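You operate a simulated robot arm through the tools that you are given. There is no shell and no other tool. Be economical: measure what you need, move in short steps, check, and stop when the job is done.

The job below is to be done with a simulated robot arm. You get a single attempt, and the scene is never put back.

Task
Press the raised bush flush and set the tube on the mat.
Fine: stop on 3; leave the slide out and the lever up.

The check looks at the end state, three seconds after you hand in, the way a careful person would. Anything else that was tipped, shoved, dropped, spilled or broken makes it a failure.

Robot
A 7-joint arm with a two-finger parallel gripper, fixed in place. Base frame: the origin is at the foot of the arm, x ahead of it, y to its left, z up. Lengths are in mm, angles in rad, forces in N, time in s.
Its first joint turns from -2.897 to 2.897 rad. Payload 4.4 kg.
The tool frame sits at the grasp point between the pads (the TCP): z along the fingers, y along the line on which they close. The tips reach 23 mm beyond it. Largest opening 94 mm; finger width 38, thickness 10; the body of the gripper, 54 by 96 mm, starts 39 mm behind the TCP.
Orientation is told as [roll, pitch, yaw] about the base's x, y, z axes, in that order, counted from this pose: with the fingers straight down and closing along the base's y, the tool's x points along the base's -x, its y along +y and its z along -z.

Tools
- The arm moves only by the tool step_arm. Its argument "motion" is a list of rows, each a list of 7 numbers: the shift along the base's x, y, z in units of 300 mm (1.0 is 300 mm), then the turn, a rotation vector about the base's x, y, z in units of 45 degrees (1.0 is 45 degrees), then the gripper command, from -1 (shut) to 1 (fully open), values between in proportion. In form: [[x, y, z, ax, ay, az, jaw], ...]. A call has 1 to 20 rows; each row is the pose to reach, as a shift and turn from the pose commanded when the call began. A call with a number of a shift or a turn outside -1 to 1 is refused whole. A row lasts 0.2 s, in which the tool goes at most 50 mm and 0.15 rad; a call with a longer step from one row to the next is refused whole, and so is a gripper value outside its range. A pose out of reach is approached as far as the arm can. The call stops where the force on the tool passes 90 N (or 10 N more than at its start, if that is more) or the arm is blocked; 0.2 s more then pass. Each finger travels about 72 mm/s and halts on what it meets, pressing with about 20 N; the grip force reading is that of the motor and also rises with nothing between the fingers. The clock runs only during rows and for 0.2 s after the last one: add rows that repeat a pose to give the fingers time. The reply holds the time, the measured pose of the TCP, the force on the tool along the base axes, the opening and the grip force, in the units named above and with some noise, and new pictures: "show" is both (left out), scene, wrist or none.
- Cameras (640 x 400 px; columns grow to the right, rows downward): "scene" is fixed at [53.5, -648.1, 1749.9]; the picture's right is [0.73, -0.68, 0.00], its down [-0.31, -0.33, -0.89] and it looks along [0.61, 0.65, -0.45] (base axes); focal length 371 px, centre (320, 200). "wrist" rides on the gripper at [86, 16, -75] in the tool frame; the picture's right is [-0.18, 0.98, 0.00], its down [-0.58, -0.11, -0.81] and it looks along [-0.79, -0.15, 0.59] (tool axes); focal length 243 px, centre (320, 200).
- measure_at(camera, pixels): there is no depth. For up to 12 entries [column, row, z] of the newest picture of that camera ("zoom" is the newest enlarged one), the place [x, y] in the base frame at which the ray of that pixel passes the height z, good to about 2 mm, but the place of the scene camera against the robot may be out by one fixed shift of up to 18 mm in any direction. The clock stands still meanwhile.
- enlarge(camera, box): a new picture of the part [left, top, right, bottom] of that camera's present view, enlarged. The clock stands still meanwhile.
- hand_in(): hands the job in; it is judged then, once.

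Keep the steps short. Do not move on a guess: measure, check each grasp and each placing, and mend mistakes. In all there are 80 turns and 200 pictures (those below and enlarged ones count). Leave the gripper open and the arm clear of the work at the hand-in unless told otherwise, and finish with a single line.

The tools are called by a JSON object that holds its "method" and its "body". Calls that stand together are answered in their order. step_arm: Moves the arm, as the interface text tells. Its arguments: {"type":"object","properties":{"motion":{"type":"array"},"show":{"type":"string","enum":["both","scene","wrist","none"]}},"required":["motion"]} The other tools are called the same way: measure_at (camera, pixels) gives the place at which the rays of pixels pass given heights; enlarge (camera, box) takes an enlarged picture of a part of a camera's view; hand_in () hands the job in.

At the start:

```text
t: 0.0
position: [521.2, 412.6, 1379.7]
tool_rot: [0.0, -0.001, 0.0]
wrist_force: [-0.9, -0.2, 0.5]
gripper_width: 93.9
finger_force: 0.1
```

scene: 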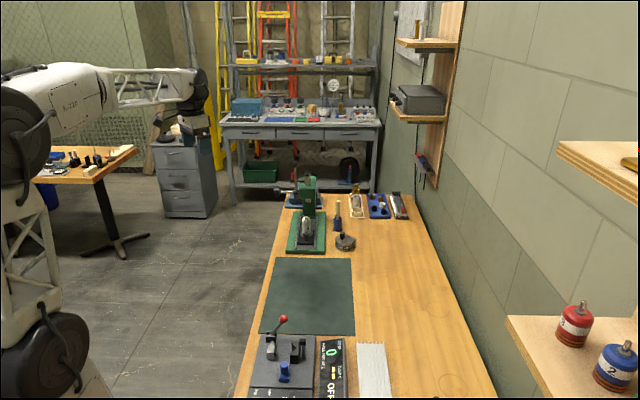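
wrist: 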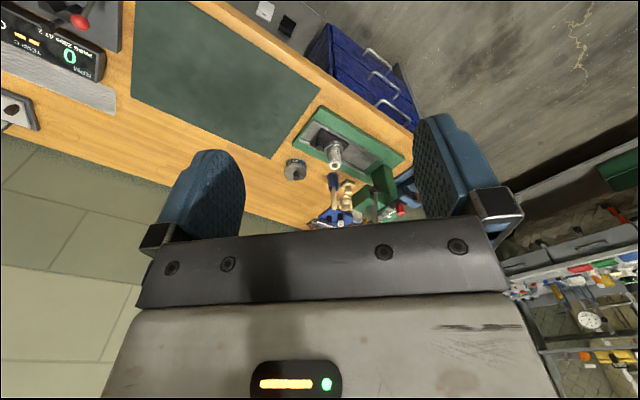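

I see a green arbor press around (307,225), a mat at (307,295), and a panel with a lever and display at (300,365). I'll enlarge these areas before moving.

{"method": "enlarge", "body": {"camera": "scene", "box": [260, 165, 420, 265]}}

{"method": "enlarge", "body": {"camera": "scene", "box": [230, 300, 410, 400]}}

{"method": "enlarge", "body": {"camera": "wrist", "box": [260, 90, 440, 240]}}

{"method": "enlarge", "body": {"camera": "wrist", "box": [0, 0, 160, 140]}}

```text
4.00 times, centred on (340, 215) of scene
```

zoom: 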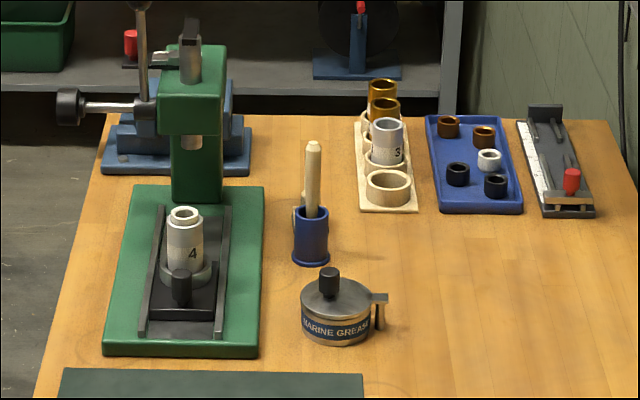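

```text
3.56 times, centred on (320, 350) of scene
```

zoom: 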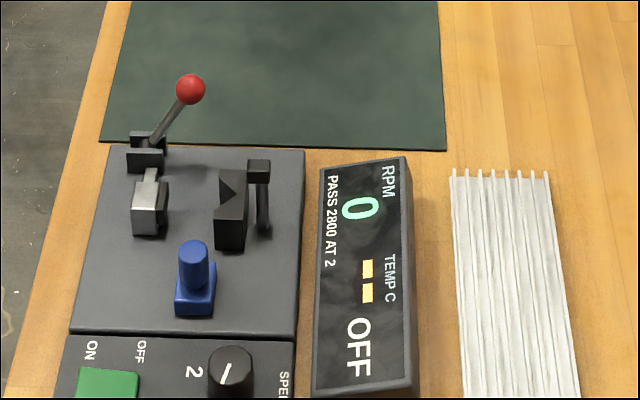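

```text
2.67 times, centred on (350, 165) of wrist
```

zoom: 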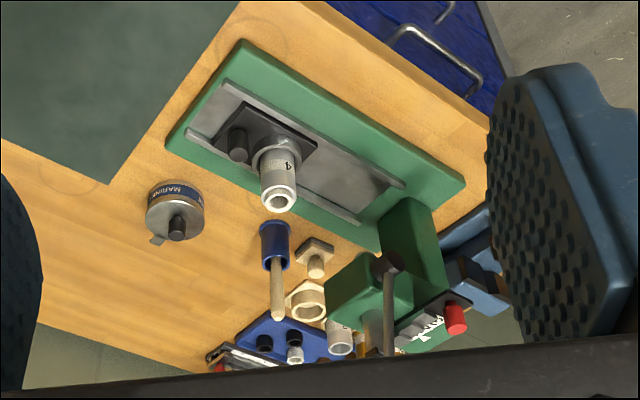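

```text
2.86 times, centred on (80, 70) of wrist
```

zoom: 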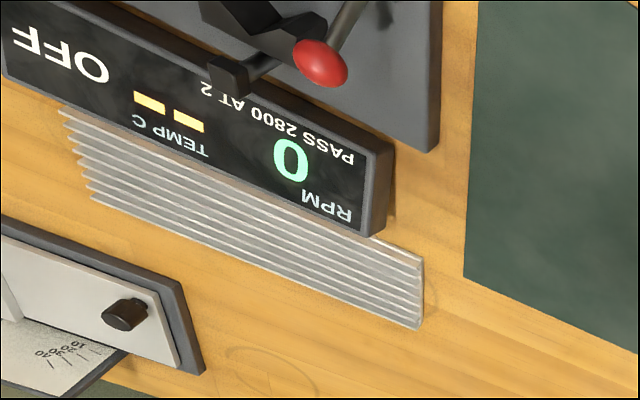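

Next I'll measure the main parts: the tube in the press, the press head, and the mat corners.

{"method": "measure_at", "body": {"camera": "scene", "pixels": [[286, 254, 885], [325, 254, 885], [294, 211, 885], [326, 211, 885], [306, 237, 890], [306, 218, 950], [273, 258, 865], [351, 258, 865], [354, 335, 865], [259, 334, 865], [308, 200, 1000]]}}

{"method": "measure_at", "body": {"camera": "wrist", "pixels": [[325, 105, 885], [323, 160, 950], [132, 96, 865], [321, 94, 865], [271, 157, 865], [434, 160, 885], [291, 175, 865]]}}

```text
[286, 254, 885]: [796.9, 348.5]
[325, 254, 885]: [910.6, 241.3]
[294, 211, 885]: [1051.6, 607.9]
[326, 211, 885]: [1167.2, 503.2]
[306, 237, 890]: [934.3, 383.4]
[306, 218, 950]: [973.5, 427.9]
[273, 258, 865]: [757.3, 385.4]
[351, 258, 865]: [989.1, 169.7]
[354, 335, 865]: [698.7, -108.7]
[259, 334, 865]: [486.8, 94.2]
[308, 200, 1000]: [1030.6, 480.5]
```

```text
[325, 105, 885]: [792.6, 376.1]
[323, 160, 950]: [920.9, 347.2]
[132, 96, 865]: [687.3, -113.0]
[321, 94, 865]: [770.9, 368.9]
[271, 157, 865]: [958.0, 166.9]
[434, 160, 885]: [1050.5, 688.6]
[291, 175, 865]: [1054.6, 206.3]
```

The press is far out, around (920–1050, 350–480). I'll move the tool to about (620, 200, 1250) and yaw 45° so the wrist camera faces the press. The path is well above everything.

{"method": "step_arm", "body": {"motion": [[0.055, -0.117, -0.072, 0, 0, 0.167, 1], [0.11, -0.233, -0.144, 0, 0, 0.333, 1], [0.165, -0.35, -0.217, 0, 0, 0.5, 1], [0.22, -0.467, -0.289, 0, 0, 0.667, 1], [0.275, -0.583, -0.361, 0, 0, 0.833, 1], [0.33, -0.7, -0.433, 0, 0, 1.0, 1], [0.33, -0.7, -0.433, 0, 0, 1.0, 1]], "show": "wrist"}}

```text
t: 1.6
position: [619.5, 203.9, 1248.1]
tool_rot: [0.001, 0.0, 0.786]
wrist_force: [0.1, -0.6, 0.4]
gripper_width: 94.1
finger_force: 0.0
```

wrist: 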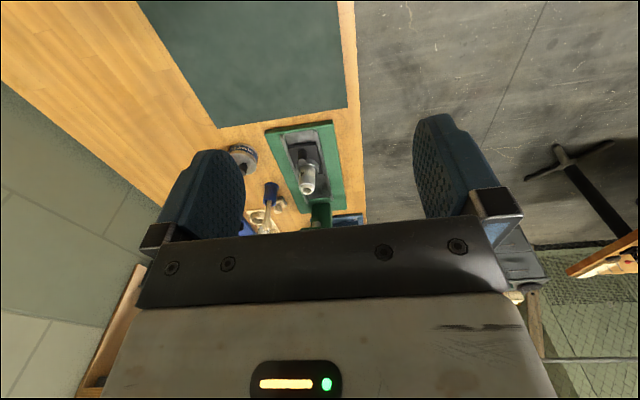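

The gripper body hides the press head. I'll tilt the fingers forward about 0.6 rad so the camera looks more forward, and lower the tool by 60 mm.

{"method": "step_arm", "body": {"motion": [[0, 0, -0.05, 0.13, -0.13, 0, 1], [0, 0, -0.1, 0.26, -0.26, 0, 1], [0, 0, -0.15, 0.39, -0.39, 0, 1], [0, 0, -0.2, 0.52, -0.52, 0, 1], [0, 0, -0.2, 0.54, -0.54, 0, 1]], "show": "both"}}

{"method": "enlarge", "body": {"camera": "wrist", "box": [200, 60, 420, 240]}}

```text
t: 2.8
position: [621.8, 203.4, 1189.6]
tool_rot: [-0.001, -0.6, 0.787]
wrist_force: [-0.8, -0.7, -0.6]
gripper_width: 93.8
finger_force: 0.0
```

scene: 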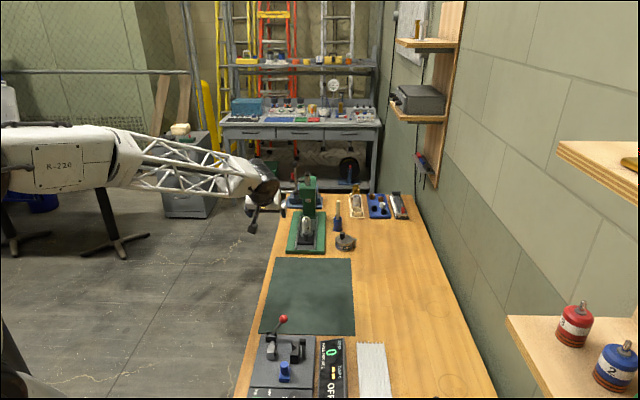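
wrist: 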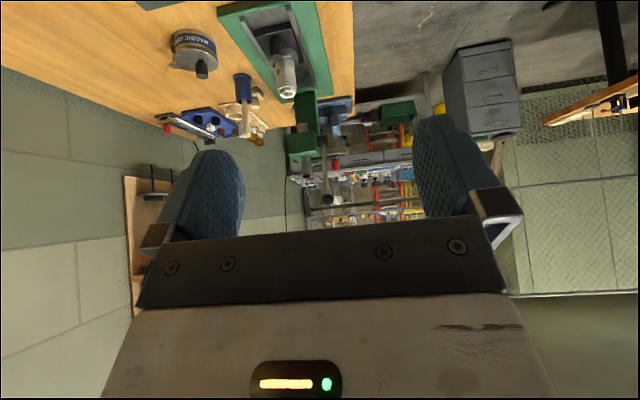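

```text
2.22 times, centred on (310, 150) of wrist
```

zoom: 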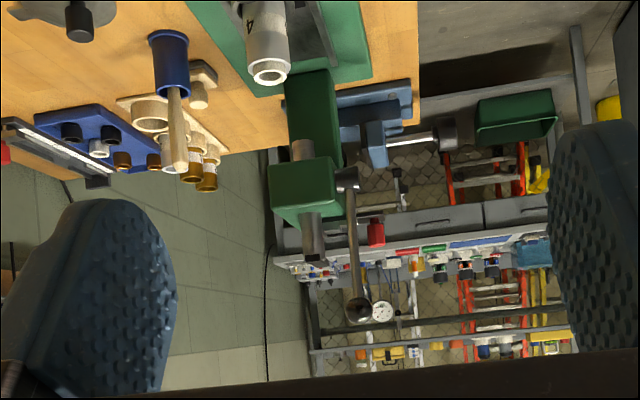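

I can make out the head, the ram and a raised lever. I still don't see a numbered stop, so I'll enlarge both views tightly on the press head.

{"method": "enlarge", "body": {"camera": "scene", "box": [274, 162, 334, 212]}}

{"method": "enlarge", "body": {"camera": "wrist", "box": [280, 90, 360, 210]}}

{"method": "enlarge", "body": {"camera": "scene", "box": [280, 205, 340, 255]}}

{"method": "enlarge", "body": {"camera": "scene", "box": [340, 185, 415, 225]}}

```text
8.00 times, centred on (304, 187) of scene
```

zoom: 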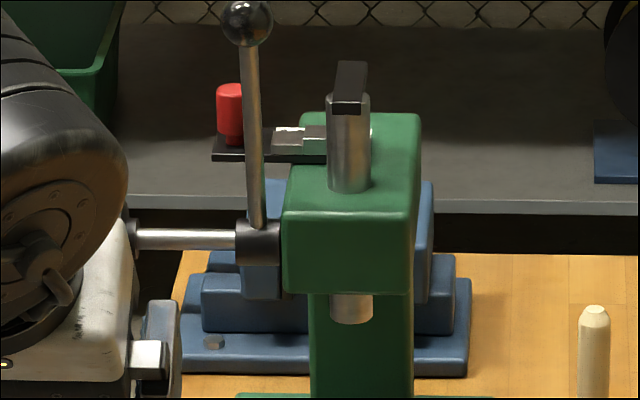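

```text
3.33 times, centred on (320, 150) of wrist
```

zoom: 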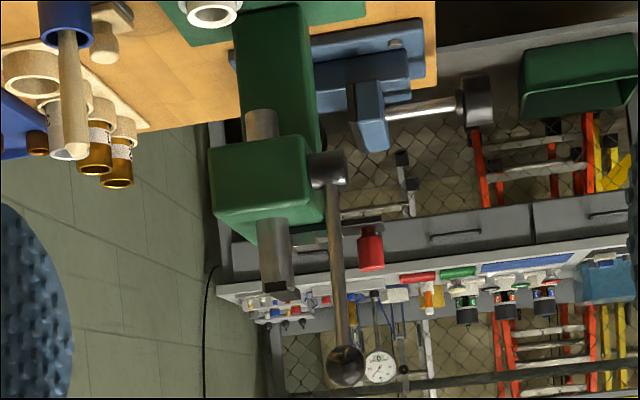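

```text
8.00 times, centred on (310, 230) of scene
```

zoom: 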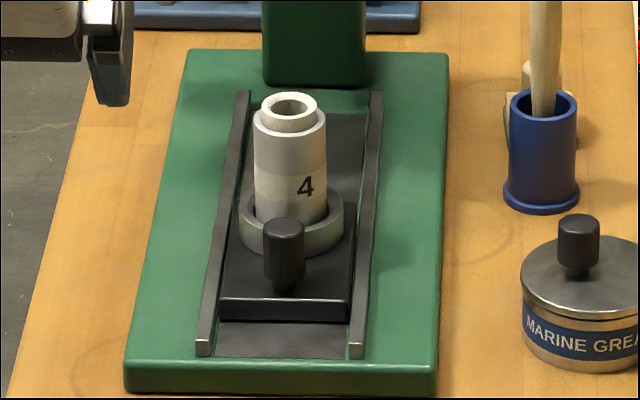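

```text
8.53 times, centred on (378, 205) of scene
```

zoom: 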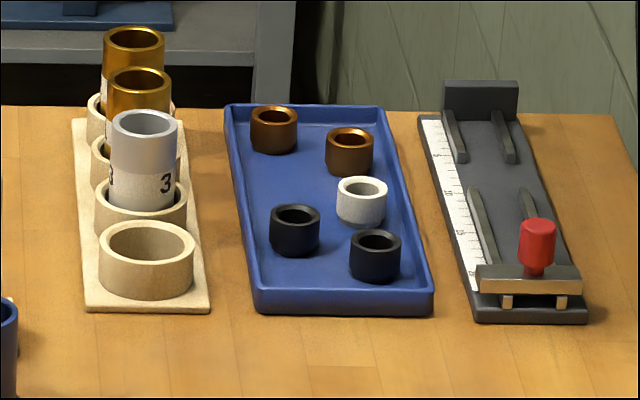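

The stop looks like a sliding plate with a red knob on top of the press head. To locate things without the scene camera's fixed shift, I'll measure wrist rays for the tube top, press head, lever ball and red knob at several heights.

{"method": "measure_at", "body": {"camera": "wrist", "pixels": [[286.7, 93.8, 950], [286.7, 93.8, 980], [327, 199, 1100], [327, 199, 1150], [334.5, 163, 1060], [334.5, 163, 1100], [285.5, 139, 1050], [315.5, 133, 1050], [307, 176, 1060], [307, 176, 1100]]}}

{"method": "measure_at", "body": {"camera": "scene", "pixels": [[306.2, 217.9, 950], [306.2, 217.9, 980], [294.8, 164.8, 1100], [294.8, 164.8, 1150], [293, 173.5, 1060], [293, 173.5, 1100], [299.5, 198.5, 1050], [315, 198.5, 1050], [307, 174, 1060], [307, 174, 1100]]}}

```text
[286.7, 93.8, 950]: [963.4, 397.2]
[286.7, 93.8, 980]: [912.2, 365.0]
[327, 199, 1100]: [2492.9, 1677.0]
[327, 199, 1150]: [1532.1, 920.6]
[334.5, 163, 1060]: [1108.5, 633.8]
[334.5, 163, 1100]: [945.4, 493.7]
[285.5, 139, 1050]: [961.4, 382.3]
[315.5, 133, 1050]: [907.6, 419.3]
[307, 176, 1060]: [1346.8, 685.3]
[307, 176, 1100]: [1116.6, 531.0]
```

```text
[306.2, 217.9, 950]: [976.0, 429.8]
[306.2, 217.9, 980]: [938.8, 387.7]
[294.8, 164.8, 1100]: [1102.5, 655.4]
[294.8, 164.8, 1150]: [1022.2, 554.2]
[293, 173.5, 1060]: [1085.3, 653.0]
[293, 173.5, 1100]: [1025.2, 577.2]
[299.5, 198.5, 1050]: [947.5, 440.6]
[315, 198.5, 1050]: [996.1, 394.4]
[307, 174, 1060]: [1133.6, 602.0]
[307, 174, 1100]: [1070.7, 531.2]
```

Triangulating puts the tube top near (930, 377, 967) and the head near (985, 440). I'll move to about (810, 310, 1260) with the tool straight down, for a closer look at the stop on top of the head.

{"method": "step_arm", "body": {"motion": [[0.1, 0.06, 0.06, -0.1, 0.1, 0, 1], [0.2, 0.12, 0.12, -0.2, 0.2, 0, 1], [0.3, 0.18, 0.18, -0.3, 0.3, 0, 1], [0.4, 0.24, 0.22, -0.4, 0.4, 0, 1], [0.5, 0.3, 0.24, -0.5, 0.5, 0, 1], [0.62, 0.35, 0.24, -0.54, 0.54, 0, 1], [0.62, 0.35, 0.24, -0.54, 0.54, 0, 1]], "show": "wrist"}}

{"method": "enlarge", "body": {"camera": "wrist", "box": [240, 100, 420, 240]}}

```text
t: 4.4
position: [804.0, 311.2, 1263.9]
tool_rot: [0.0, 0.001, 0.787]
wrist_force: [-0.2, 0.2, 0.0]
gripper_width: 93.7
finger_force: 0.0
```

wrist: 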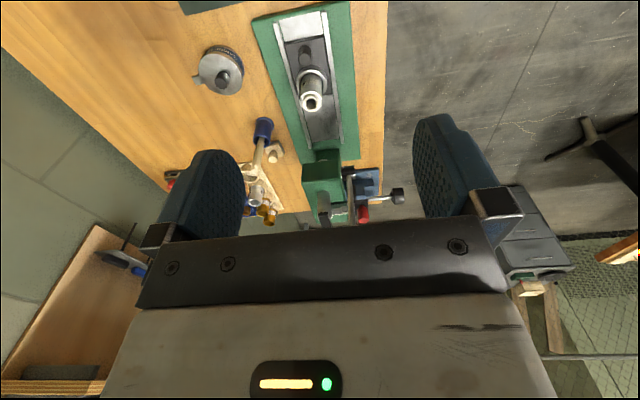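

```text
2.86 times, centred on (330, 170) of wrist
```

zoom: 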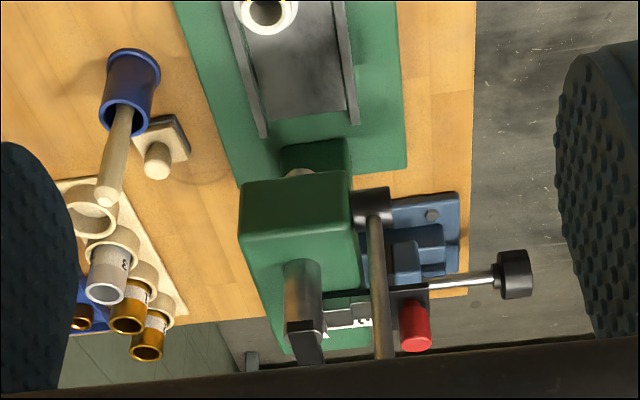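

The stop plate is right at the gripper's edge in the picture. I'll move 100 mm forward along the press axis and 20 mm up to bring it into view.

{"method": "step_arm", "body": {"motion": [[0.12, 0.12, 0.04, 0, 0, 0, 1], [0.24, 0.24, 0.07, 0, 0, 0, 1], [0.24, 0.24, 0.07, 0, 0, 0, 1]], "show": "wrist"}}

{"method": "enlarge", "body": {"camera": "wrist", "box": [260, 80, 420, 240]}}

{"method": "enlarge", "body": {"camera": "wrist", "box": [300, 150, 380, 200]}}

```text
refused: row 1 steps farther than a row can; nothing moved
```

```text
2.50 times, centred on (340, 160) of wrist
```

zoom: 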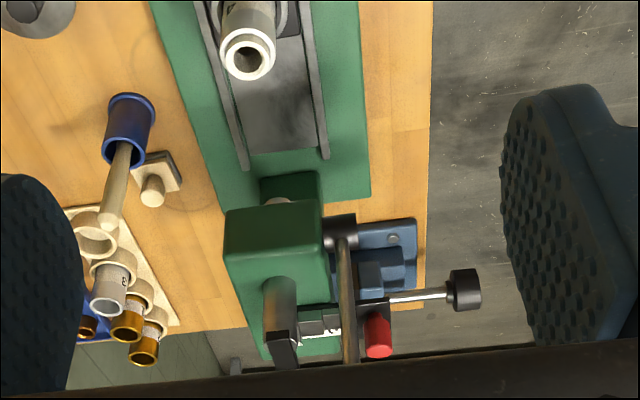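

```text
8.00 times, centred on (340, 175) of wrist
```

zoom: 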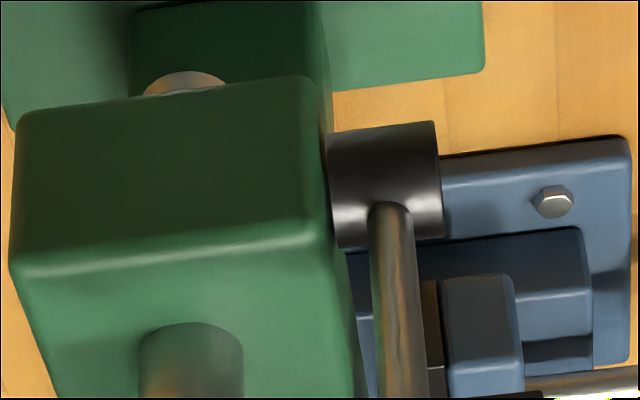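

That step was slightly too long, so I'll repeat it in smaller steps.

{"method": "step_arm", "body": {"motion": [[0.08, 0.08, 0.03, 0, 0, 0, 1], [0.16, 0.16, 0.06, 0, 0, 0, 1], [0.24, 0.24, 0.1, 0, 0, 0, 1], [0.24, 0.24, 0.1, 0, 0, 0, 1]], "show": "wrist"}}

{"method": "enlarge", "body": {"camera": "wrist", "box": [280, 140, 380, 210]}}

```text
t: 5.4
position: [877.5, 382.0, 1292.2]
tool_rot: [0.0, 0.001, 0.786]
wrist_force: [-0.4, 0.3, 0.3]
gripper_width: 94.1
finger_force: 0.1
```

wrist: 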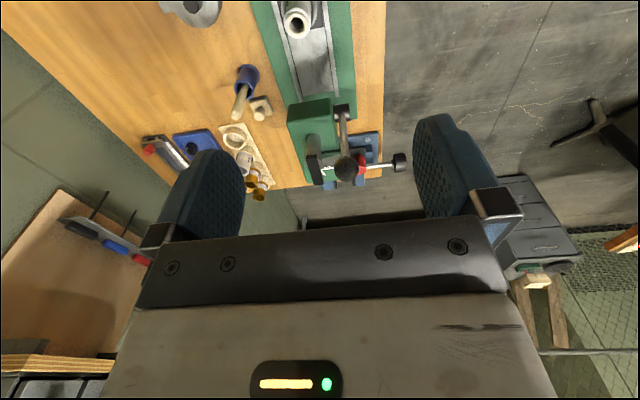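

```text
5.71 times, centred on (330, 175) of wrist
```

zoom: 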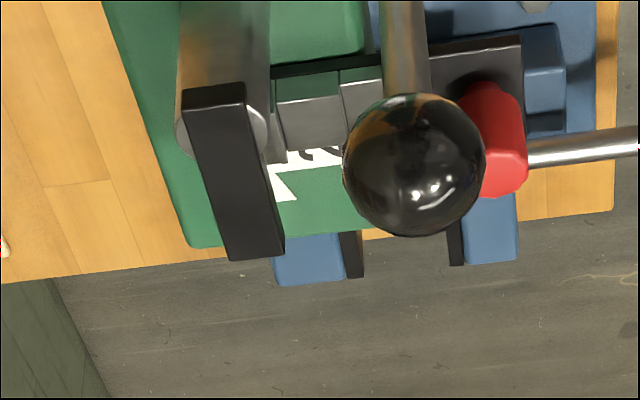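

The ball hides the plate's labels. I'll shift the camera about 110 mm to the left of the press and yaw slightly right to see past it.

{"method": "step_arm", "body": {"motion": [[-0.07, 0.1, 0, 0, 0, -0.15, 1], [-0.12, 0.2, 0, 0, 0, -0.3, 1], [-0.17, 0.3, 0, 0, 0, -0.45, 1], [-0.2, 0.4, 0, 0, 0, -0.6, 1], [-0.2, 0.4, 0, 0, 0, -0.6, 1]], "show": "wrist"}}

{"method": "enlarge", "body": {"camera": "wrist", "box": [230, 140, 330, 210]}}

```text
t: 6.6
position: [817.4, 499.3, 1293.9]
tool_rot: [0.0, 0.001, 0.314]
wrist_force: [0.3, 1.0, 0.3]
gripper_width: 94.1
finger_force: 0.1
```

wrist: 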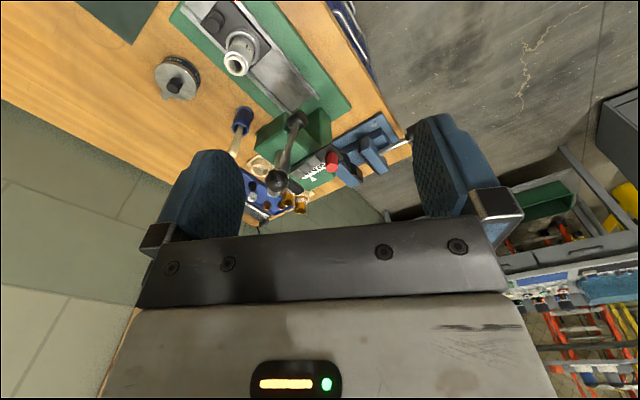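

```text
5.71 times, centred on (280, 175) of wrist
```

zoom: 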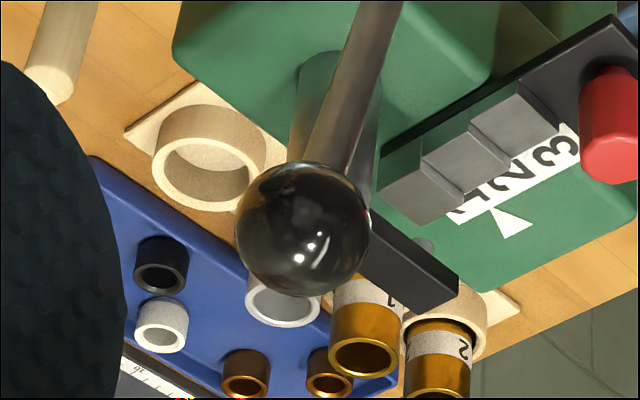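

Now I can see the stop: a stepped plate with numbered labels, a white pointer on the head, and the red knob at the end. I'll enlarge to read them.

{"method": "enlarge", "body": {"camera": "wrist", "box": [290, 145, 346, 187]}}

{"method": "enlarge", "body": {"camera": "scene", "box": [285, 160, 325, 190]}}

```text
9.52 times, centred on (318, 166) of wrist
```

zoom: 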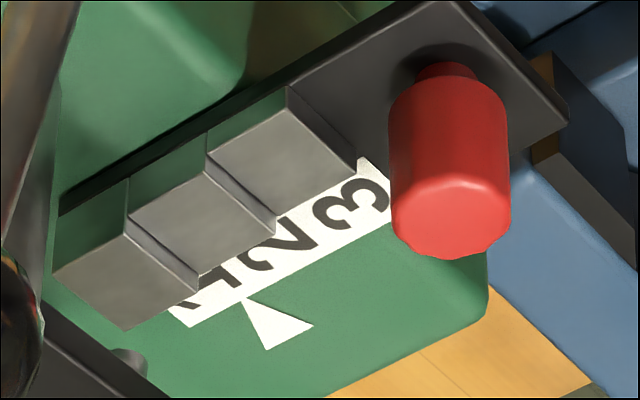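

```text
13.33 times, centred on (305, 175) of scene
```

zoom: 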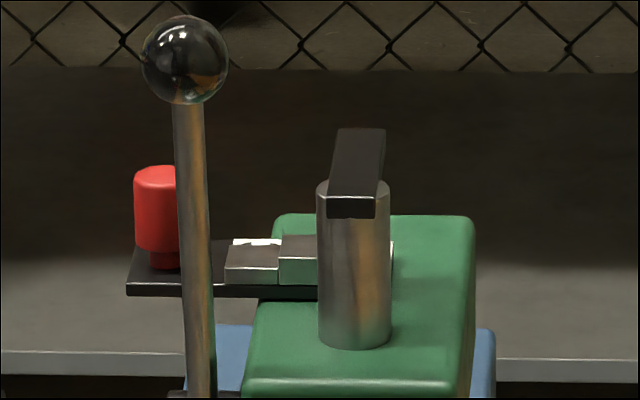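

The labels read 1, 2, 3, with 3 nearest the knob. Allowing for parallax, the pointer is on 1. The plate has to slide right, toward the head, by two pitches. I'll measure the knob, the labels and the lever ball.

{"method": "measure_at", "body": {"camera": "wrist", "pixels": [[331.9, 169, 1080], [331.9, 169, 1050], [331.1, 153.5, 1050], [331.1, 153.5, 1020], [306.1, 176, 1050], [313.8, 170.7, 1050], [321.4, 166.5, 1050], [306.1, 176, 1035], [313.8, 170.7, 1035], [321.4, 166.5, 1035], [278, 181, 1150], [278, 181, 1180]]}}

{"method": "measure_at", "body": {"camera": "scene", "pixels": [[293.2, 172.8, 1080], [293.2, 172.8, 1050], [293, 179.9, 1050], [293, 179.9, 1020], [294.9, 164.5, 1150], [294.9, 164.5, 1180], [306.2, 217.9, 960], [306.2, 217.9, 970], [300.5, 185.5, 1020]]}}

```text
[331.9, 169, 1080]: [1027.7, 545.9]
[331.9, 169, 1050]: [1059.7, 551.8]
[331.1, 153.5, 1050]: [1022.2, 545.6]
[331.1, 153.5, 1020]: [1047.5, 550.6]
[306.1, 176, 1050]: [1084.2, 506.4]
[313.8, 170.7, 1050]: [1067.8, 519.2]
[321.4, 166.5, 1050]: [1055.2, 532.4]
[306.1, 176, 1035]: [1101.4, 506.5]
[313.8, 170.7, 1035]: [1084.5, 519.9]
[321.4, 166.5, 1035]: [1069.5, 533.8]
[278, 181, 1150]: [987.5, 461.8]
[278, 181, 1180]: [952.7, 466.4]
```

```text
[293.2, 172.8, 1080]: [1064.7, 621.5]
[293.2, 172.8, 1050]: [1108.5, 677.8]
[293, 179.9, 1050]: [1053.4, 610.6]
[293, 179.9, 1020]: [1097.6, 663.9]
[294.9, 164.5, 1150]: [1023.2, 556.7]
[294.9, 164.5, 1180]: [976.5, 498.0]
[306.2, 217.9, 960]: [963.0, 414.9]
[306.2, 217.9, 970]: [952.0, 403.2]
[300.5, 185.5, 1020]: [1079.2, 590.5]
```

Combining two wrist views gives a lever ball centre of about (951, 467, 1181). The knob is at about (998, 540), from z 1072 to 1108, and the label pitch is about 17 mm. I'll grip the knob from above with the fingers closing along the press axis (yaw about −43°), which keeps the hand clear of the lever. First I'll turn and move to a point above and left of the knob.

{"method": "step_arm", "body": {"motion": [[0.05, 0.03, 0, 0, 0, -0.17, 0.3], [0.1, 0.06, 0, 0, 0, -0.34, 0.3], [0.15, 0.09, 0, 0, 0, -0.51, 0.3], [0.2, 0.12, 0, 0, 0, -0.68, 0.3], [0.25, 0.15, 0, 0, 0, -0.85, 0.3], [0.3, 0.18, 0, 0, 0, -1.0, 0.3], [0.3, 0.18, 0, 0, 0, -1.0, 0.3]], "show": "wrist"}}

```text
t: 8.2
position: [908.8, 555.9, 1291.8]
tool_rot: [0.001, 0.0, -0.471]
wrist_force: [-0.1, 0.3, 0.0]
gripper_width: 61.2
finger_force: 0.0
```

wrist: 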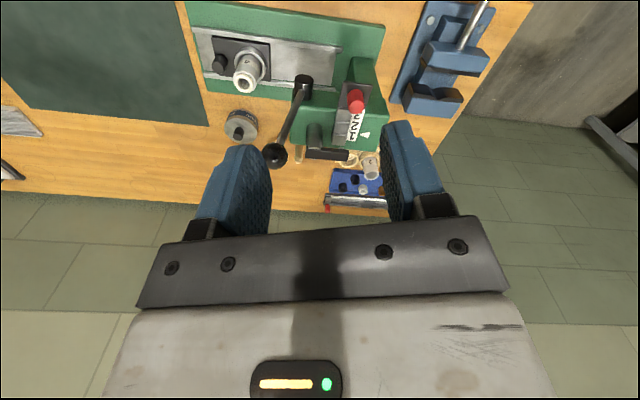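

This is a good view from the left, and the arm reaches a radius of 1065 without trouble. I'll enlarge the press head to fix the knob position and press axis.

{"method": "enlarge", "body": {"camera": "wrist", "box": [290, 75, 410, 150]}}

{"method": "enlarge", "body": {"camera": "wrist", "box": [190, 20, 420, 170]}}

```text
5.33 times, centred on (350, 112) of wrist
```

zoom: 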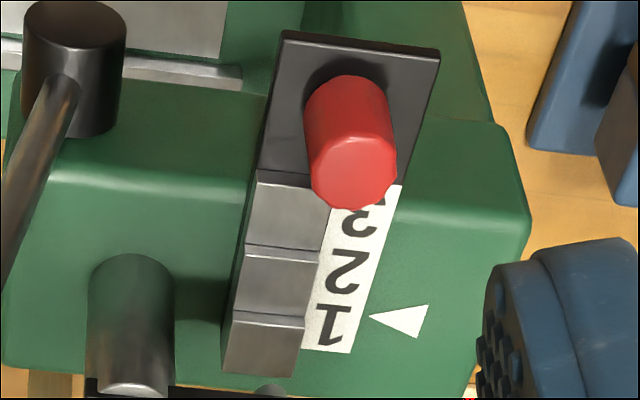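

```text
2.67 times, centred on (305, 95) of wrist
```

zoom: 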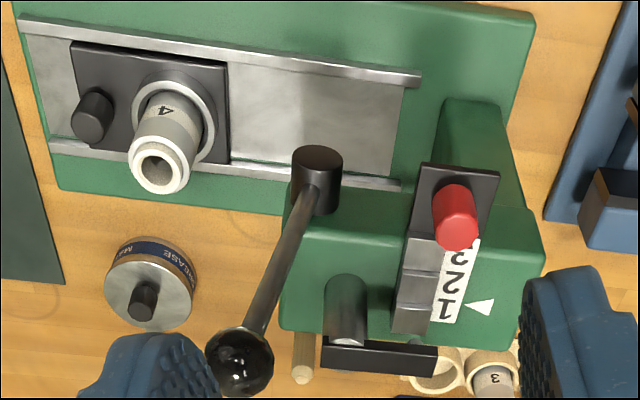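

{"method": "measure_at", "body": {"camera": "wrist", "pixels": [[356.2, 108.3, 1108], [356.2, 108.3, 1090], [354.7, 91.5, 1072], [352.5, 135.5, 1072], [354.3, 125.2, 1072], [357.5, 114.8, 1072], [275, 155.7, 1181], [302.2, 82.5, 1040], [245, 84, 967], [219.5, 63.5, 930], [342.6, 40, 885], [191, 27.5, 885]]}}

```text
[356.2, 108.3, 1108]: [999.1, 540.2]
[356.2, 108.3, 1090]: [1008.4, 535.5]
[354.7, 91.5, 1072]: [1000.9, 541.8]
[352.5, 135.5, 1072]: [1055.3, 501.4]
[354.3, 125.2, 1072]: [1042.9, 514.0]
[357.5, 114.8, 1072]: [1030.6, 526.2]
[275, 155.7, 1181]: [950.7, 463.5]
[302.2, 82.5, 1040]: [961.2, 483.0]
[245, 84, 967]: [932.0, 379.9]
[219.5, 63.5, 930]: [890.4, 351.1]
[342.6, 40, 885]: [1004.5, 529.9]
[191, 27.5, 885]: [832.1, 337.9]
```

All the views agree: the knob axis is (999, 540), its top is at z 1108, and the labels step by (12.35, −12.4), which is 17.5 mm. Going from 1 to 3 needs 35 mm. I'll finish the yaw and hover above the knob.

{"method": "step_arm", "body": {"motion": [[0.1, -0.02, -0.05, 0, 0, -0.15, 0.3], [0.2, -0.04, -0.15, 0, 0, -0.3, 0.3], [0.301, -0.053, -0.3, 0, 0, -0.4, 0.3], [0.301, -0.053, -0.4, 0, 0, -0.4, 0.3], [0.301, -0.053, -0.4, 0, 0, -0.4, 0.3]], "show": "both"}}

```text
refused: row 3 steps farther than a row can; nothing moved
```

{"method": "step_arm", "body": {"motion": [[0.1, -0.02, -0.05, 0, 0, -0.15, 0.3], [0.2, -0.04, -0.15, 0, 0, -0.3, 0.3], [0.301, -0.053, -0.25, 0, 0, -0.4, 0.3], [0.301, -0.053, -0.4, 0, 0, -0.4, 0.3], [0.301, -0.053, -0.4, 0, 0, -0.4, 0.3]], "show": "both"}}

```text
t: 9.4
position: [1000.4, 540.9, 1170.0]
tool_rot: [0.0, 0.0, -0.785]
wrist_force: [0.3, 0.1, 0.6]
gripper_width: 61.3
finger_force: 0.0
```

scene: 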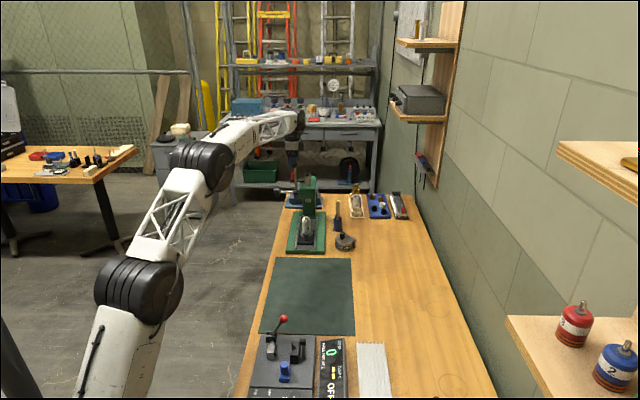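
wrist: 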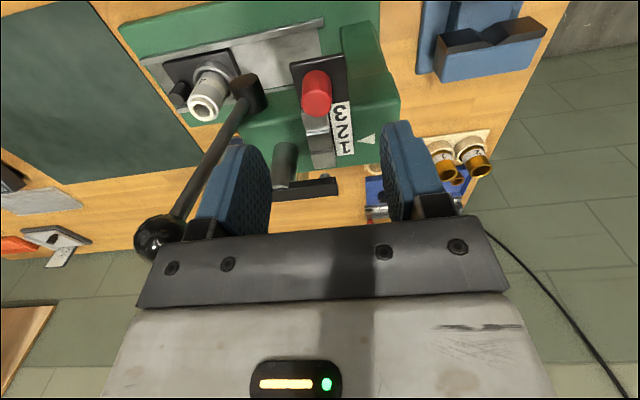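

The gripper is directly over the knob with clear space to the lever ball. I'll lower the tips to z 1079, just above the plate, then close on the knob.

{"method": "step_arm", "body": {"motion": [[0, 0, -0.12, 0, 0, 0, 0.3], [0, 0, -0.226, 0, 0, 0, 0.3], [0, 0, -0.226, 0, 0, 0, 0.3], [0, 0, -0.226, 0, 0, 0, -0.4], [0, 0, -0.226, 0, 0, 0, -0.8], [0, 0, -0.226, 0, 0, 0, -0.8], [0, 0, -0.226, 0, 0, 0, -0.8]], "show": "wrist"}}

```text
t: 11.0
position: [998.6, 541.3, 1102.1]
tool_rot: [0.0, -0.001, -0.786]
wrist_force: [-3.6, -3.7, -2.5]
gripper_width: 19.4
finger_force: 44.9
```

wrist: 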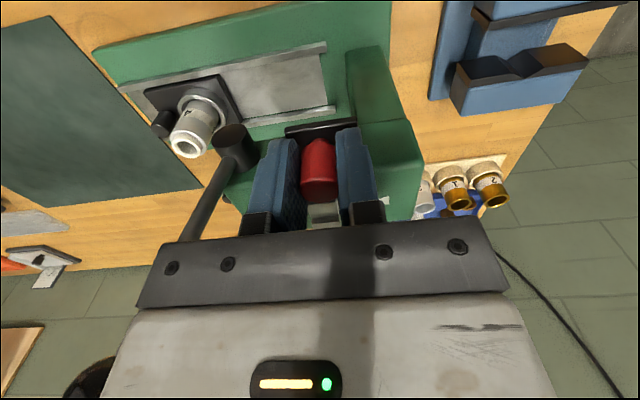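

I have the knob (19.4 mm). However, triangulating the ram's black stop bar puts it at about z 1115–1132, and my 38 mm wide fingers would run into it near the end of the travel. So instead I'll release, move 40 mm left, close the fingers and push the knob from its left face, which keeps clear of the bar.

{"method": "step_arm", "body": {"motion": [[0, 0, 0, 0, 0, 0, 0.2], [0, 0, 0, 0, 0, 0, 0.2], [0, 0, 0, 0, 0, 0, 0.2], [0, 0, 0.1, 0, 0, 0, 0.2], [0, 0, 0.2, 0, 0, 0, 0.0], [-0.0943, 0.0943, 0.2, 0, 0, 0, -0.5], [-0.0943, 0.0943, 0.2, 0, 0, 0, -1], [-0.0943, 0.0943, 0.2, 0, 0, 0, -1], [-0.0943, 0.0943, 0.2, 0, 0, 0, -1]], "show": "wrist"}}

{"method": "enlarge", "body": {"camera": "wrist", "box": [220, 40, 420, 240]}}

```text
t: 13.0
position: [969.5, 566.7, 1164.0]
tool_rot: [0.0, 0.001, -0.785]
wrist_force: [-0.1, 0.0, -0.1]
gripper_width: 0.0
finger_force: 19.9
```

wrist: 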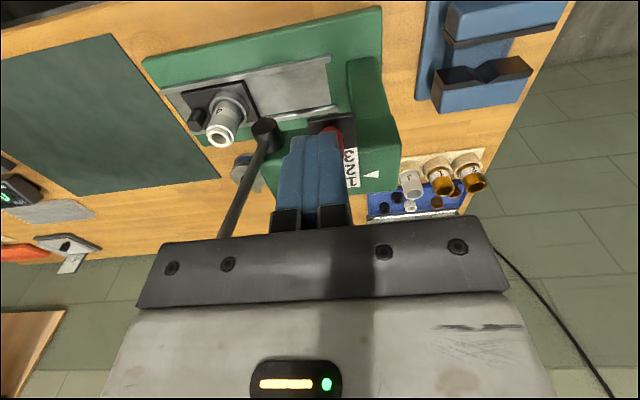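

```text
2.00 times, centred on (320, 140) of wrist
```

zoom: 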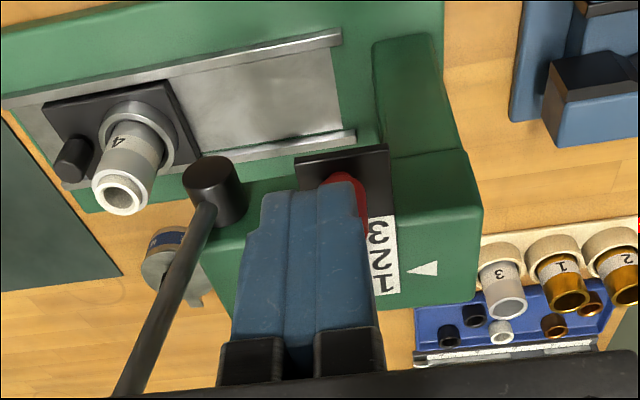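

The fingers are closed and left of the knob. I'll descend to z 1105, then push right by 30 mm in small steps and read the label.

{"method": "step_arm", "body": {"motion": [[0.005, 0.005, -0.1, 0, 0, 0, -1], [0.007, 0.007, -0.197, 0, 0, 0, -1], [0.007, 0.007, -0.197, 0, 0, 0, -1], [0.02, -0.006, -0.197, 0, 0, 0, -1], [0.033, -0.019, -0.197, 0, 0, 0, -1], [0.043, -0.029, -0.197, 0, 0, 0, -1], [0.053, -0.039, -0.197, 0, 0, 0, -1], [0.063, -0.049, -0.197, 0, 0, 0, -1], [0.077, -0.063, -0.197, 0, 0, 0, -1], [0.077, -0.063, -0.197, 0, 0, 0, -1]], "show": "wrist"}}

{"method": "enlarge", "body": {"camera": "wrist", "box": [260, 80, 420, 210]}}

```text
t: 15.2
position: [992.4, 547.8, 1106.6]
tool_rot: [0.001, 0.0, -0.786]
wrist_force: [-1.4, 1.7, 1.2]
gripper_width: 0.0
finger_force: 20.5
```

wrist: 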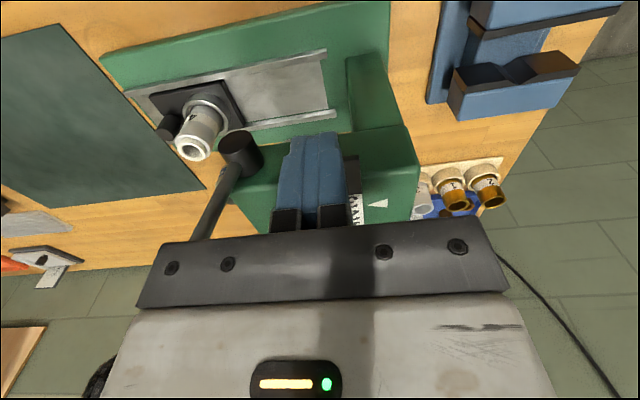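

```text
3.08 times, centred on (340, 145) of wrist
```

zoom: 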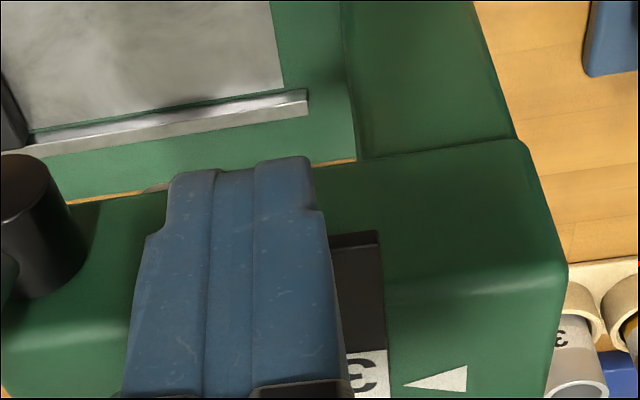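

The "3" is already near the pointer. I'll back off left and lift so I can see the true position.

{"method": "step_arm", "body": {"motion": [[-0.02, 0.02, 0, 0, 0, 0, -1], [-0.04, 0.04, 0.08, 0, 0, 0, -1], [-0.1, 0.1, 0.2, 0, 0, 0, -1], [-0.18, 0.18, 0.3, 0, 0, 0, -1], [-0.26, 0.26, 0.4, 0, 0, 0, -1], [-0.26, 0.26, 0.4, 0, 0, 0, -1]], "show": "wrist"}}

{"method": "enlarge", "body": {"camera": "wrist", "box": [290, 85, 400, 160]}}

```text
t: 16.6
position: [914.8, 621.5, 1228.6]
tool_rot: [0.001, 0.0, -0.784]
wrist_force: [-0.3, -0.3, -0.1]
gripper_width: 0.1
finger_force: 20.3
```

wrist: 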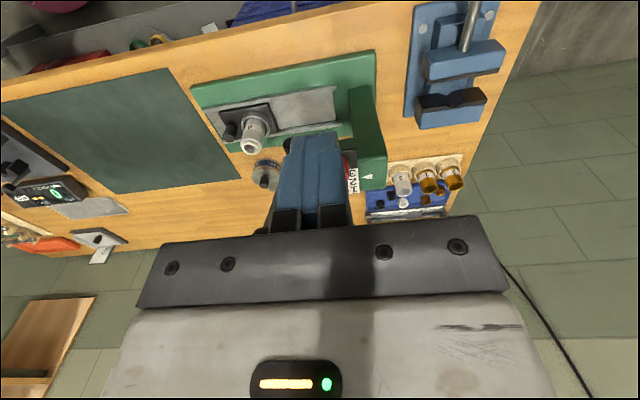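

```text
5.33 times, centred on (345, 122) of wrist
```

zoom: 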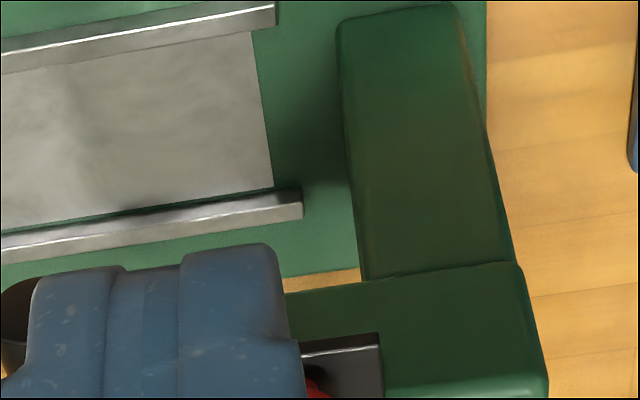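

I'll open the fingers to unblock the view.

{"method": "step_arm", "body": {"motion": [[0, 0, 0, 0, 0, 0, 1], [0, 0, 0, 0, 0, 0, 1], [0, 0, 0, 0, 0, 0, 1], [0, 0, 0, 0, 0, 0, 1]], "show": "none"}}

{"method": "enlarge", "body": {"camera": "wrist", "box": [290, 130, 390, 200]}}

```text
t: 17.6
position: [915.4, 620.6, 1226.5]
tool_rot: [0.0, 0.0, -0.785]
wrist_force: [-0.8, 1.5, -0.9]
gripper_width: 94.1
finger_force: 0.0
```

```text
5.71 times, centred on (340, 165) of wrist
```

zoom: 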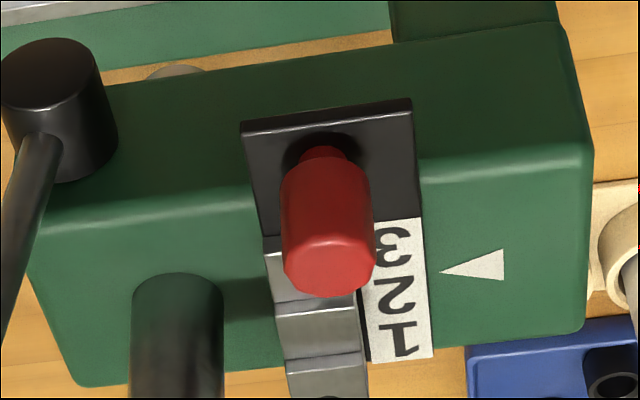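

{"method": "measure_at", "body": {"camera": "wrist", "pixels": [[352.6, 172.9, 1072], [353.7, 181.1, 1072], [354.4, 189.2, 1072], [361.1, 177.6, 1067], [361.1, 177.6, 1062], [344, 156, 1072], [342, 172, 1106]]}}

```text
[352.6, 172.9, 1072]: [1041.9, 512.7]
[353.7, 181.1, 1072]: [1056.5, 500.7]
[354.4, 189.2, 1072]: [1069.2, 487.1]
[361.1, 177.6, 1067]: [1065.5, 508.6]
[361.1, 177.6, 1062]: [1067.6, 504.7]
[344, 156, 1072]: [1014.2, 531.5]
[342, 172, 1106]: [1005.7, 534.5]
```

The plate moved about 19 mm, so it's now on 2. It needs about 16.5 mm more. I'll close the fingers, come back in and push until the TCP reaches about (1004, 536).

{"method": "step_arm", "body": {"motion": [[0, 0, 0, 0, 0, 0, -1], [0, 0, 0, 0, 0, 0, -1], [0.05, -0.05, -0.05, 0, 0, 0, -1], [0.13, -0.13, -0.14, 0, 0, 0, -1], [0.209, -0.199, -0.22, 0, 0, 0, -1], [0.209, -0.199, -0.31, 0, 0, 0, -1], [0.209, -0.199, -0.4, 0, 0, 0, -1], [0.225, -0.213, -0.4, 0, 0, 0, -1], [0.24, -0.228, -0.4, 0, 0, 0, -1], [0.255, -0.243, -0.4, 0, 0, 0, -1], [0.268, -0.256, -0.4, 0, 0, 0, -1], [0.282, -0.27, -0.4, 0, 0, 0, -1], [0.295, -0.283, -0.4, 0, 0, 0, -1], [0.295, -0.283, -0.4, 0, 0, 0, -1]], "show": "wrist"}}

{"method": "enlarge", "body": {"camera": "wrist", "box": [260, 110, 420, 220]}}

```text
t: 20.6
position: [1005.4, 540.0, 1105.2]
tool_rot: [0.002, 0.0, -0.785]
wrist_force: [-0.1, -0.9, 0.8]
gripper_width: 0.3
finger_force: 19.8
```

wrist: 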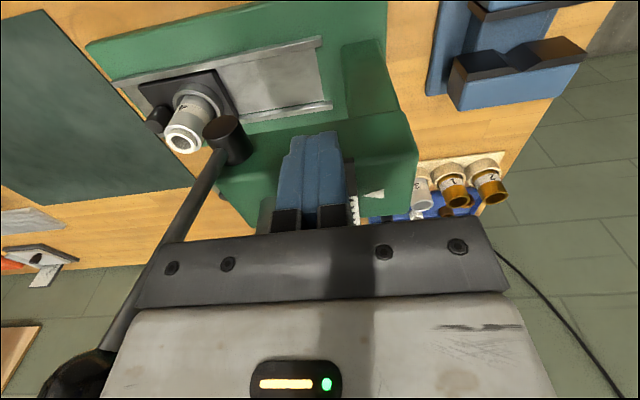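

```text
3.64 times, centred on (340, 165) of wrist
```

zoom: 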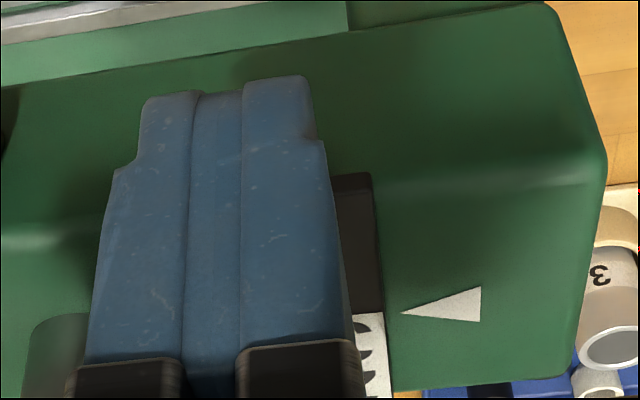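

I'll back off and look again.

{"method": "step_arm", "body": {"motion": [[-0.02, 0.02, 0, 0, 0, 0, -1], [-0.04, 0.04, 0.08, 0, 0, 0, -1], [-0.1, 0.1, 0.2, 0, 0, 0, -1], [-0.18, 0.18, 0.3, 0, 0, 0, 0], [-0.28, 0.26, 0.4, 0, 0, 0, 1], [-0.3, 0.27, 0.45, 0, 0, 0, 1], [-0.3, 0.27, 0.45, 0, 0, 0, 1]], "show": "wrist"}}

{"method": "enlarge", "body": {"camera": "wrist", "box": [290, 130, 390, 200]}}

```text
t: 22.2
position: [911.5, 622.4, 1243.0]
tool_rot: [0.002, 0.001, -0.785]
wrist_force: [-0.8, 0.1, 0.1]
gripper_width: 94.0
finger_force: 0.0
```

wrist: 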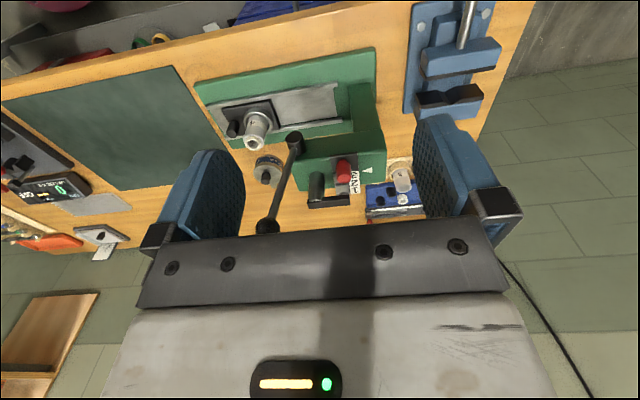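

```text
5.71 times, centred on (340, 165) of wrist
```

zoom: 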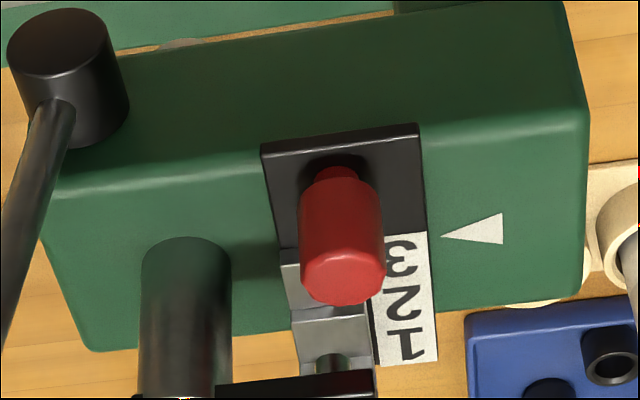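

{"method": "measure_at", "body": {"camera": "wrist", "pixels": [[354.4, 175.2, 1072], [355, 183, 1072], [355.7, 190.3, 1072], [361.2, 171.3, 1067], [361.2, 171.3, 1062], [348.3, 153, 1072]]}}

```text
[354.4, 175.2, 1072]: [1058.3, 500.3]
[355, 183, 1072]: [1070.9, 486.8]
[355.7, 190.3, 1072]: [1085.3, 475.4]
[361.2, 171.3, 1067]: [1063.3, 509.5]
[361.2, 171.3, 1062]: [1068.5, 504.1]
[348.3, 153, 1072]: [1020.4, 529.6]
```

The label measurements suggest it may be 0–3 mm past 3. For a direct comparison I'll go back to the exact pose of the earlier picture, (908.8, 555.9, 1291.8) at yaw −0.471, where "1" sat at zoom (333, 325) and the pointer tip at (370, 318).

{"method": "step_arm", "body": {"motion": [[0, -0.07, 0.05, 0, 0, 0.13, 1], [0, -0.14, 0.11, 0, 0, 0.27, 1], [-0.009, -0.2217, 0.1627, 0, 0, 0.4, 1], [-0.009, -0.2217, 0.1627, 0, 0, 0.4, 1], [-0.009, -0.2217, 0.1627, 0, 0, 0.4, 1]], "show": "wrist"}}

{"method": "enlarge", "body": {"camera": "wrist", "box": [290, 75, 410, 150]}}

```text
t: 23.4
position: [909.9, 556.1, 1287.7]
tool_rot: [0.001, 0.0, -0.468]
wrist_force: [0.3, -0.1, -0.1]
gripper_width: 94.1
finger_force: 0.1
```

wrist: 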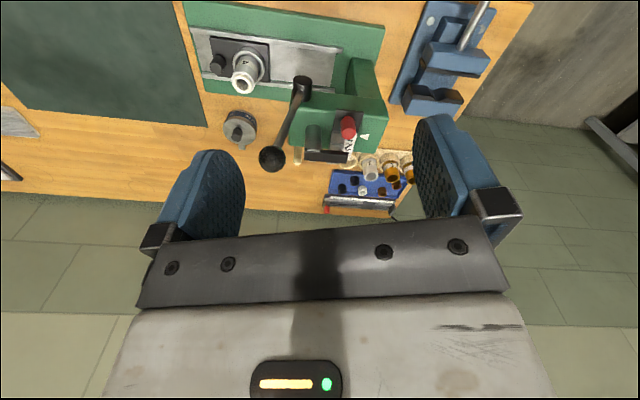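

```text
5.33 times, centred on (350, 112) of wrist
```

zoom: 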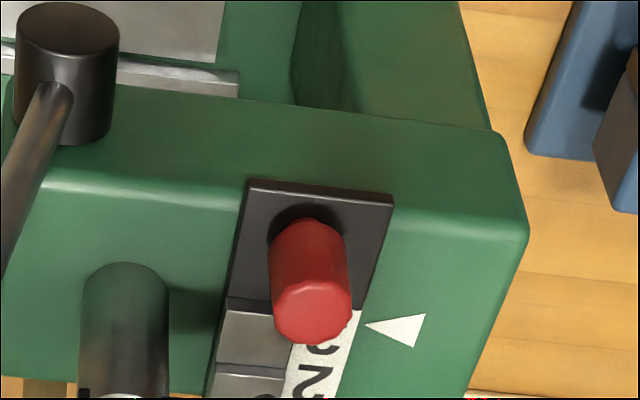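

{"method": "measure_at", "body": {"camera": "wrist", "pixels": [[364.6, 110.3, 1072], [357.5, 132.6, 1072], [358.6, 135.25, 1067], [351.7, 136.6, 1072], [336.9, 108.25, 1072], [342.3, 81.6, 1072], [363.7, 111.1, 1072], [371.8, 84.6, 1072]]}}

{"method": "enlarge", "body": {"camera": "wrist", "box": [300, 90, 400, 165]}}

```text
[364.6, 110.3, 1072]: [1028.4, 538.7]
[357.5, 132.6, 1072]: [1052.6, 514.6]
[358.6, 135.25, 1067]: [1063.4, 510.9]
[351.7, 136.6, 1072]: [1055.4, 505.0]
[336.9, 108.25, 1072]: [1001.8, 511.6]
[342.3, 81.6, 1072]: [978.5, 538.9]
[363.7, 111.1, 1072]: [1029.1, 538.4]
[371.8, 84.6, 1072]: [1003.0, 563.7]
```

```text
5.33 times, centred on (350, 128) of wrist
```

zoom: 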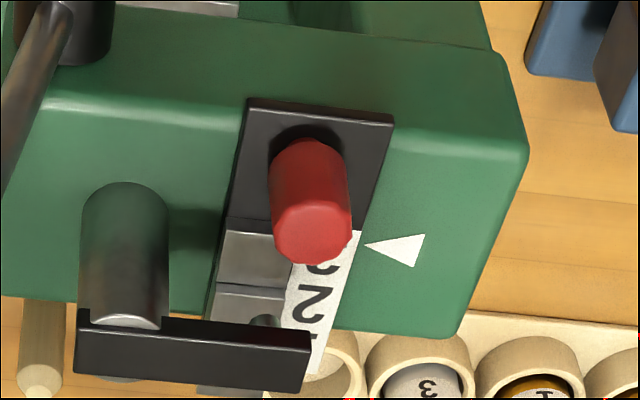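

Comparing the same corners in both pictures gives a plate travel of (24.2, −24.1), about 35 mm. So the stop is on 3. Next is the slide. I'll go around at height to the front of the press and turn back to yaw +45°.

{"method": "step_arm", "body": {"motion": [[-0.08, -0.1, 0, 0, 0, 0.15, 1], [-0.16, -0.2, 0, 0, 0, 0.3, 1], [-0.24, -0.3, 0, 0, 0, 0.45, 1], [-0.32, -0.4, 0, 0, 0, 0.6, 1], [-0.4, -0.5, 0, 0, 0, 0.75, 1], [-0.48, -0.6, 0, 0, 0, 0.9, 1], [-0.56, -0.7, -0.05, 0, 0, 1.0, 1], [-0.62, -0.8, -0.1, 0, 0, 1.0, 1], [-0.62, -0.8, -0.1, 0, 0, 1.0, 1]], "show": "none"}}

{"method": "step_arm", "body": {"motion": [[0, -0.05, -0.12, 0.1, -0.1, 0.15, 1], [0, -0.1, -0.24, 0.2, -0.2, 0.25, 1], [0, -0.15, -0.36, 0.3, -0.3, 0.35, 1], [0, -0.2, -0.48, 0.4, -0.4, 0.45, 1], [0, -0.25, -0.6, 0.45, -0.45, 0.595, 1], [0, -0.25, -0.6, 0.45, -0.45, 0.595, 1]], "show": "wrist"}}

{"method": "enlarge", "body": {"camera": "wrist", "box": [220, 20, 420, 200]}}

```text
t: 25.4
position: [723.4, 313.0, 1260.1]
tool_rot: [-0.003, 0.001, 0.316]
wrist_force: [-0.3, -0.4, 0.3]
gripper_width: 94.3
finger_force: 0.1
```

```text
refused: row 1 steps farther than a row can; nothing moved
```

```text
2.22 times, centred on (320, 110) of wrist
```

zoom: 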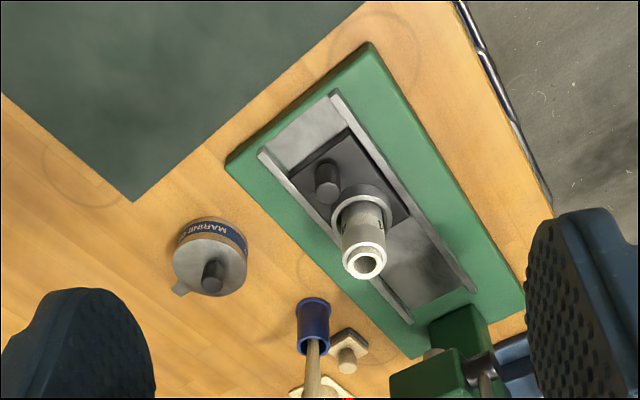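

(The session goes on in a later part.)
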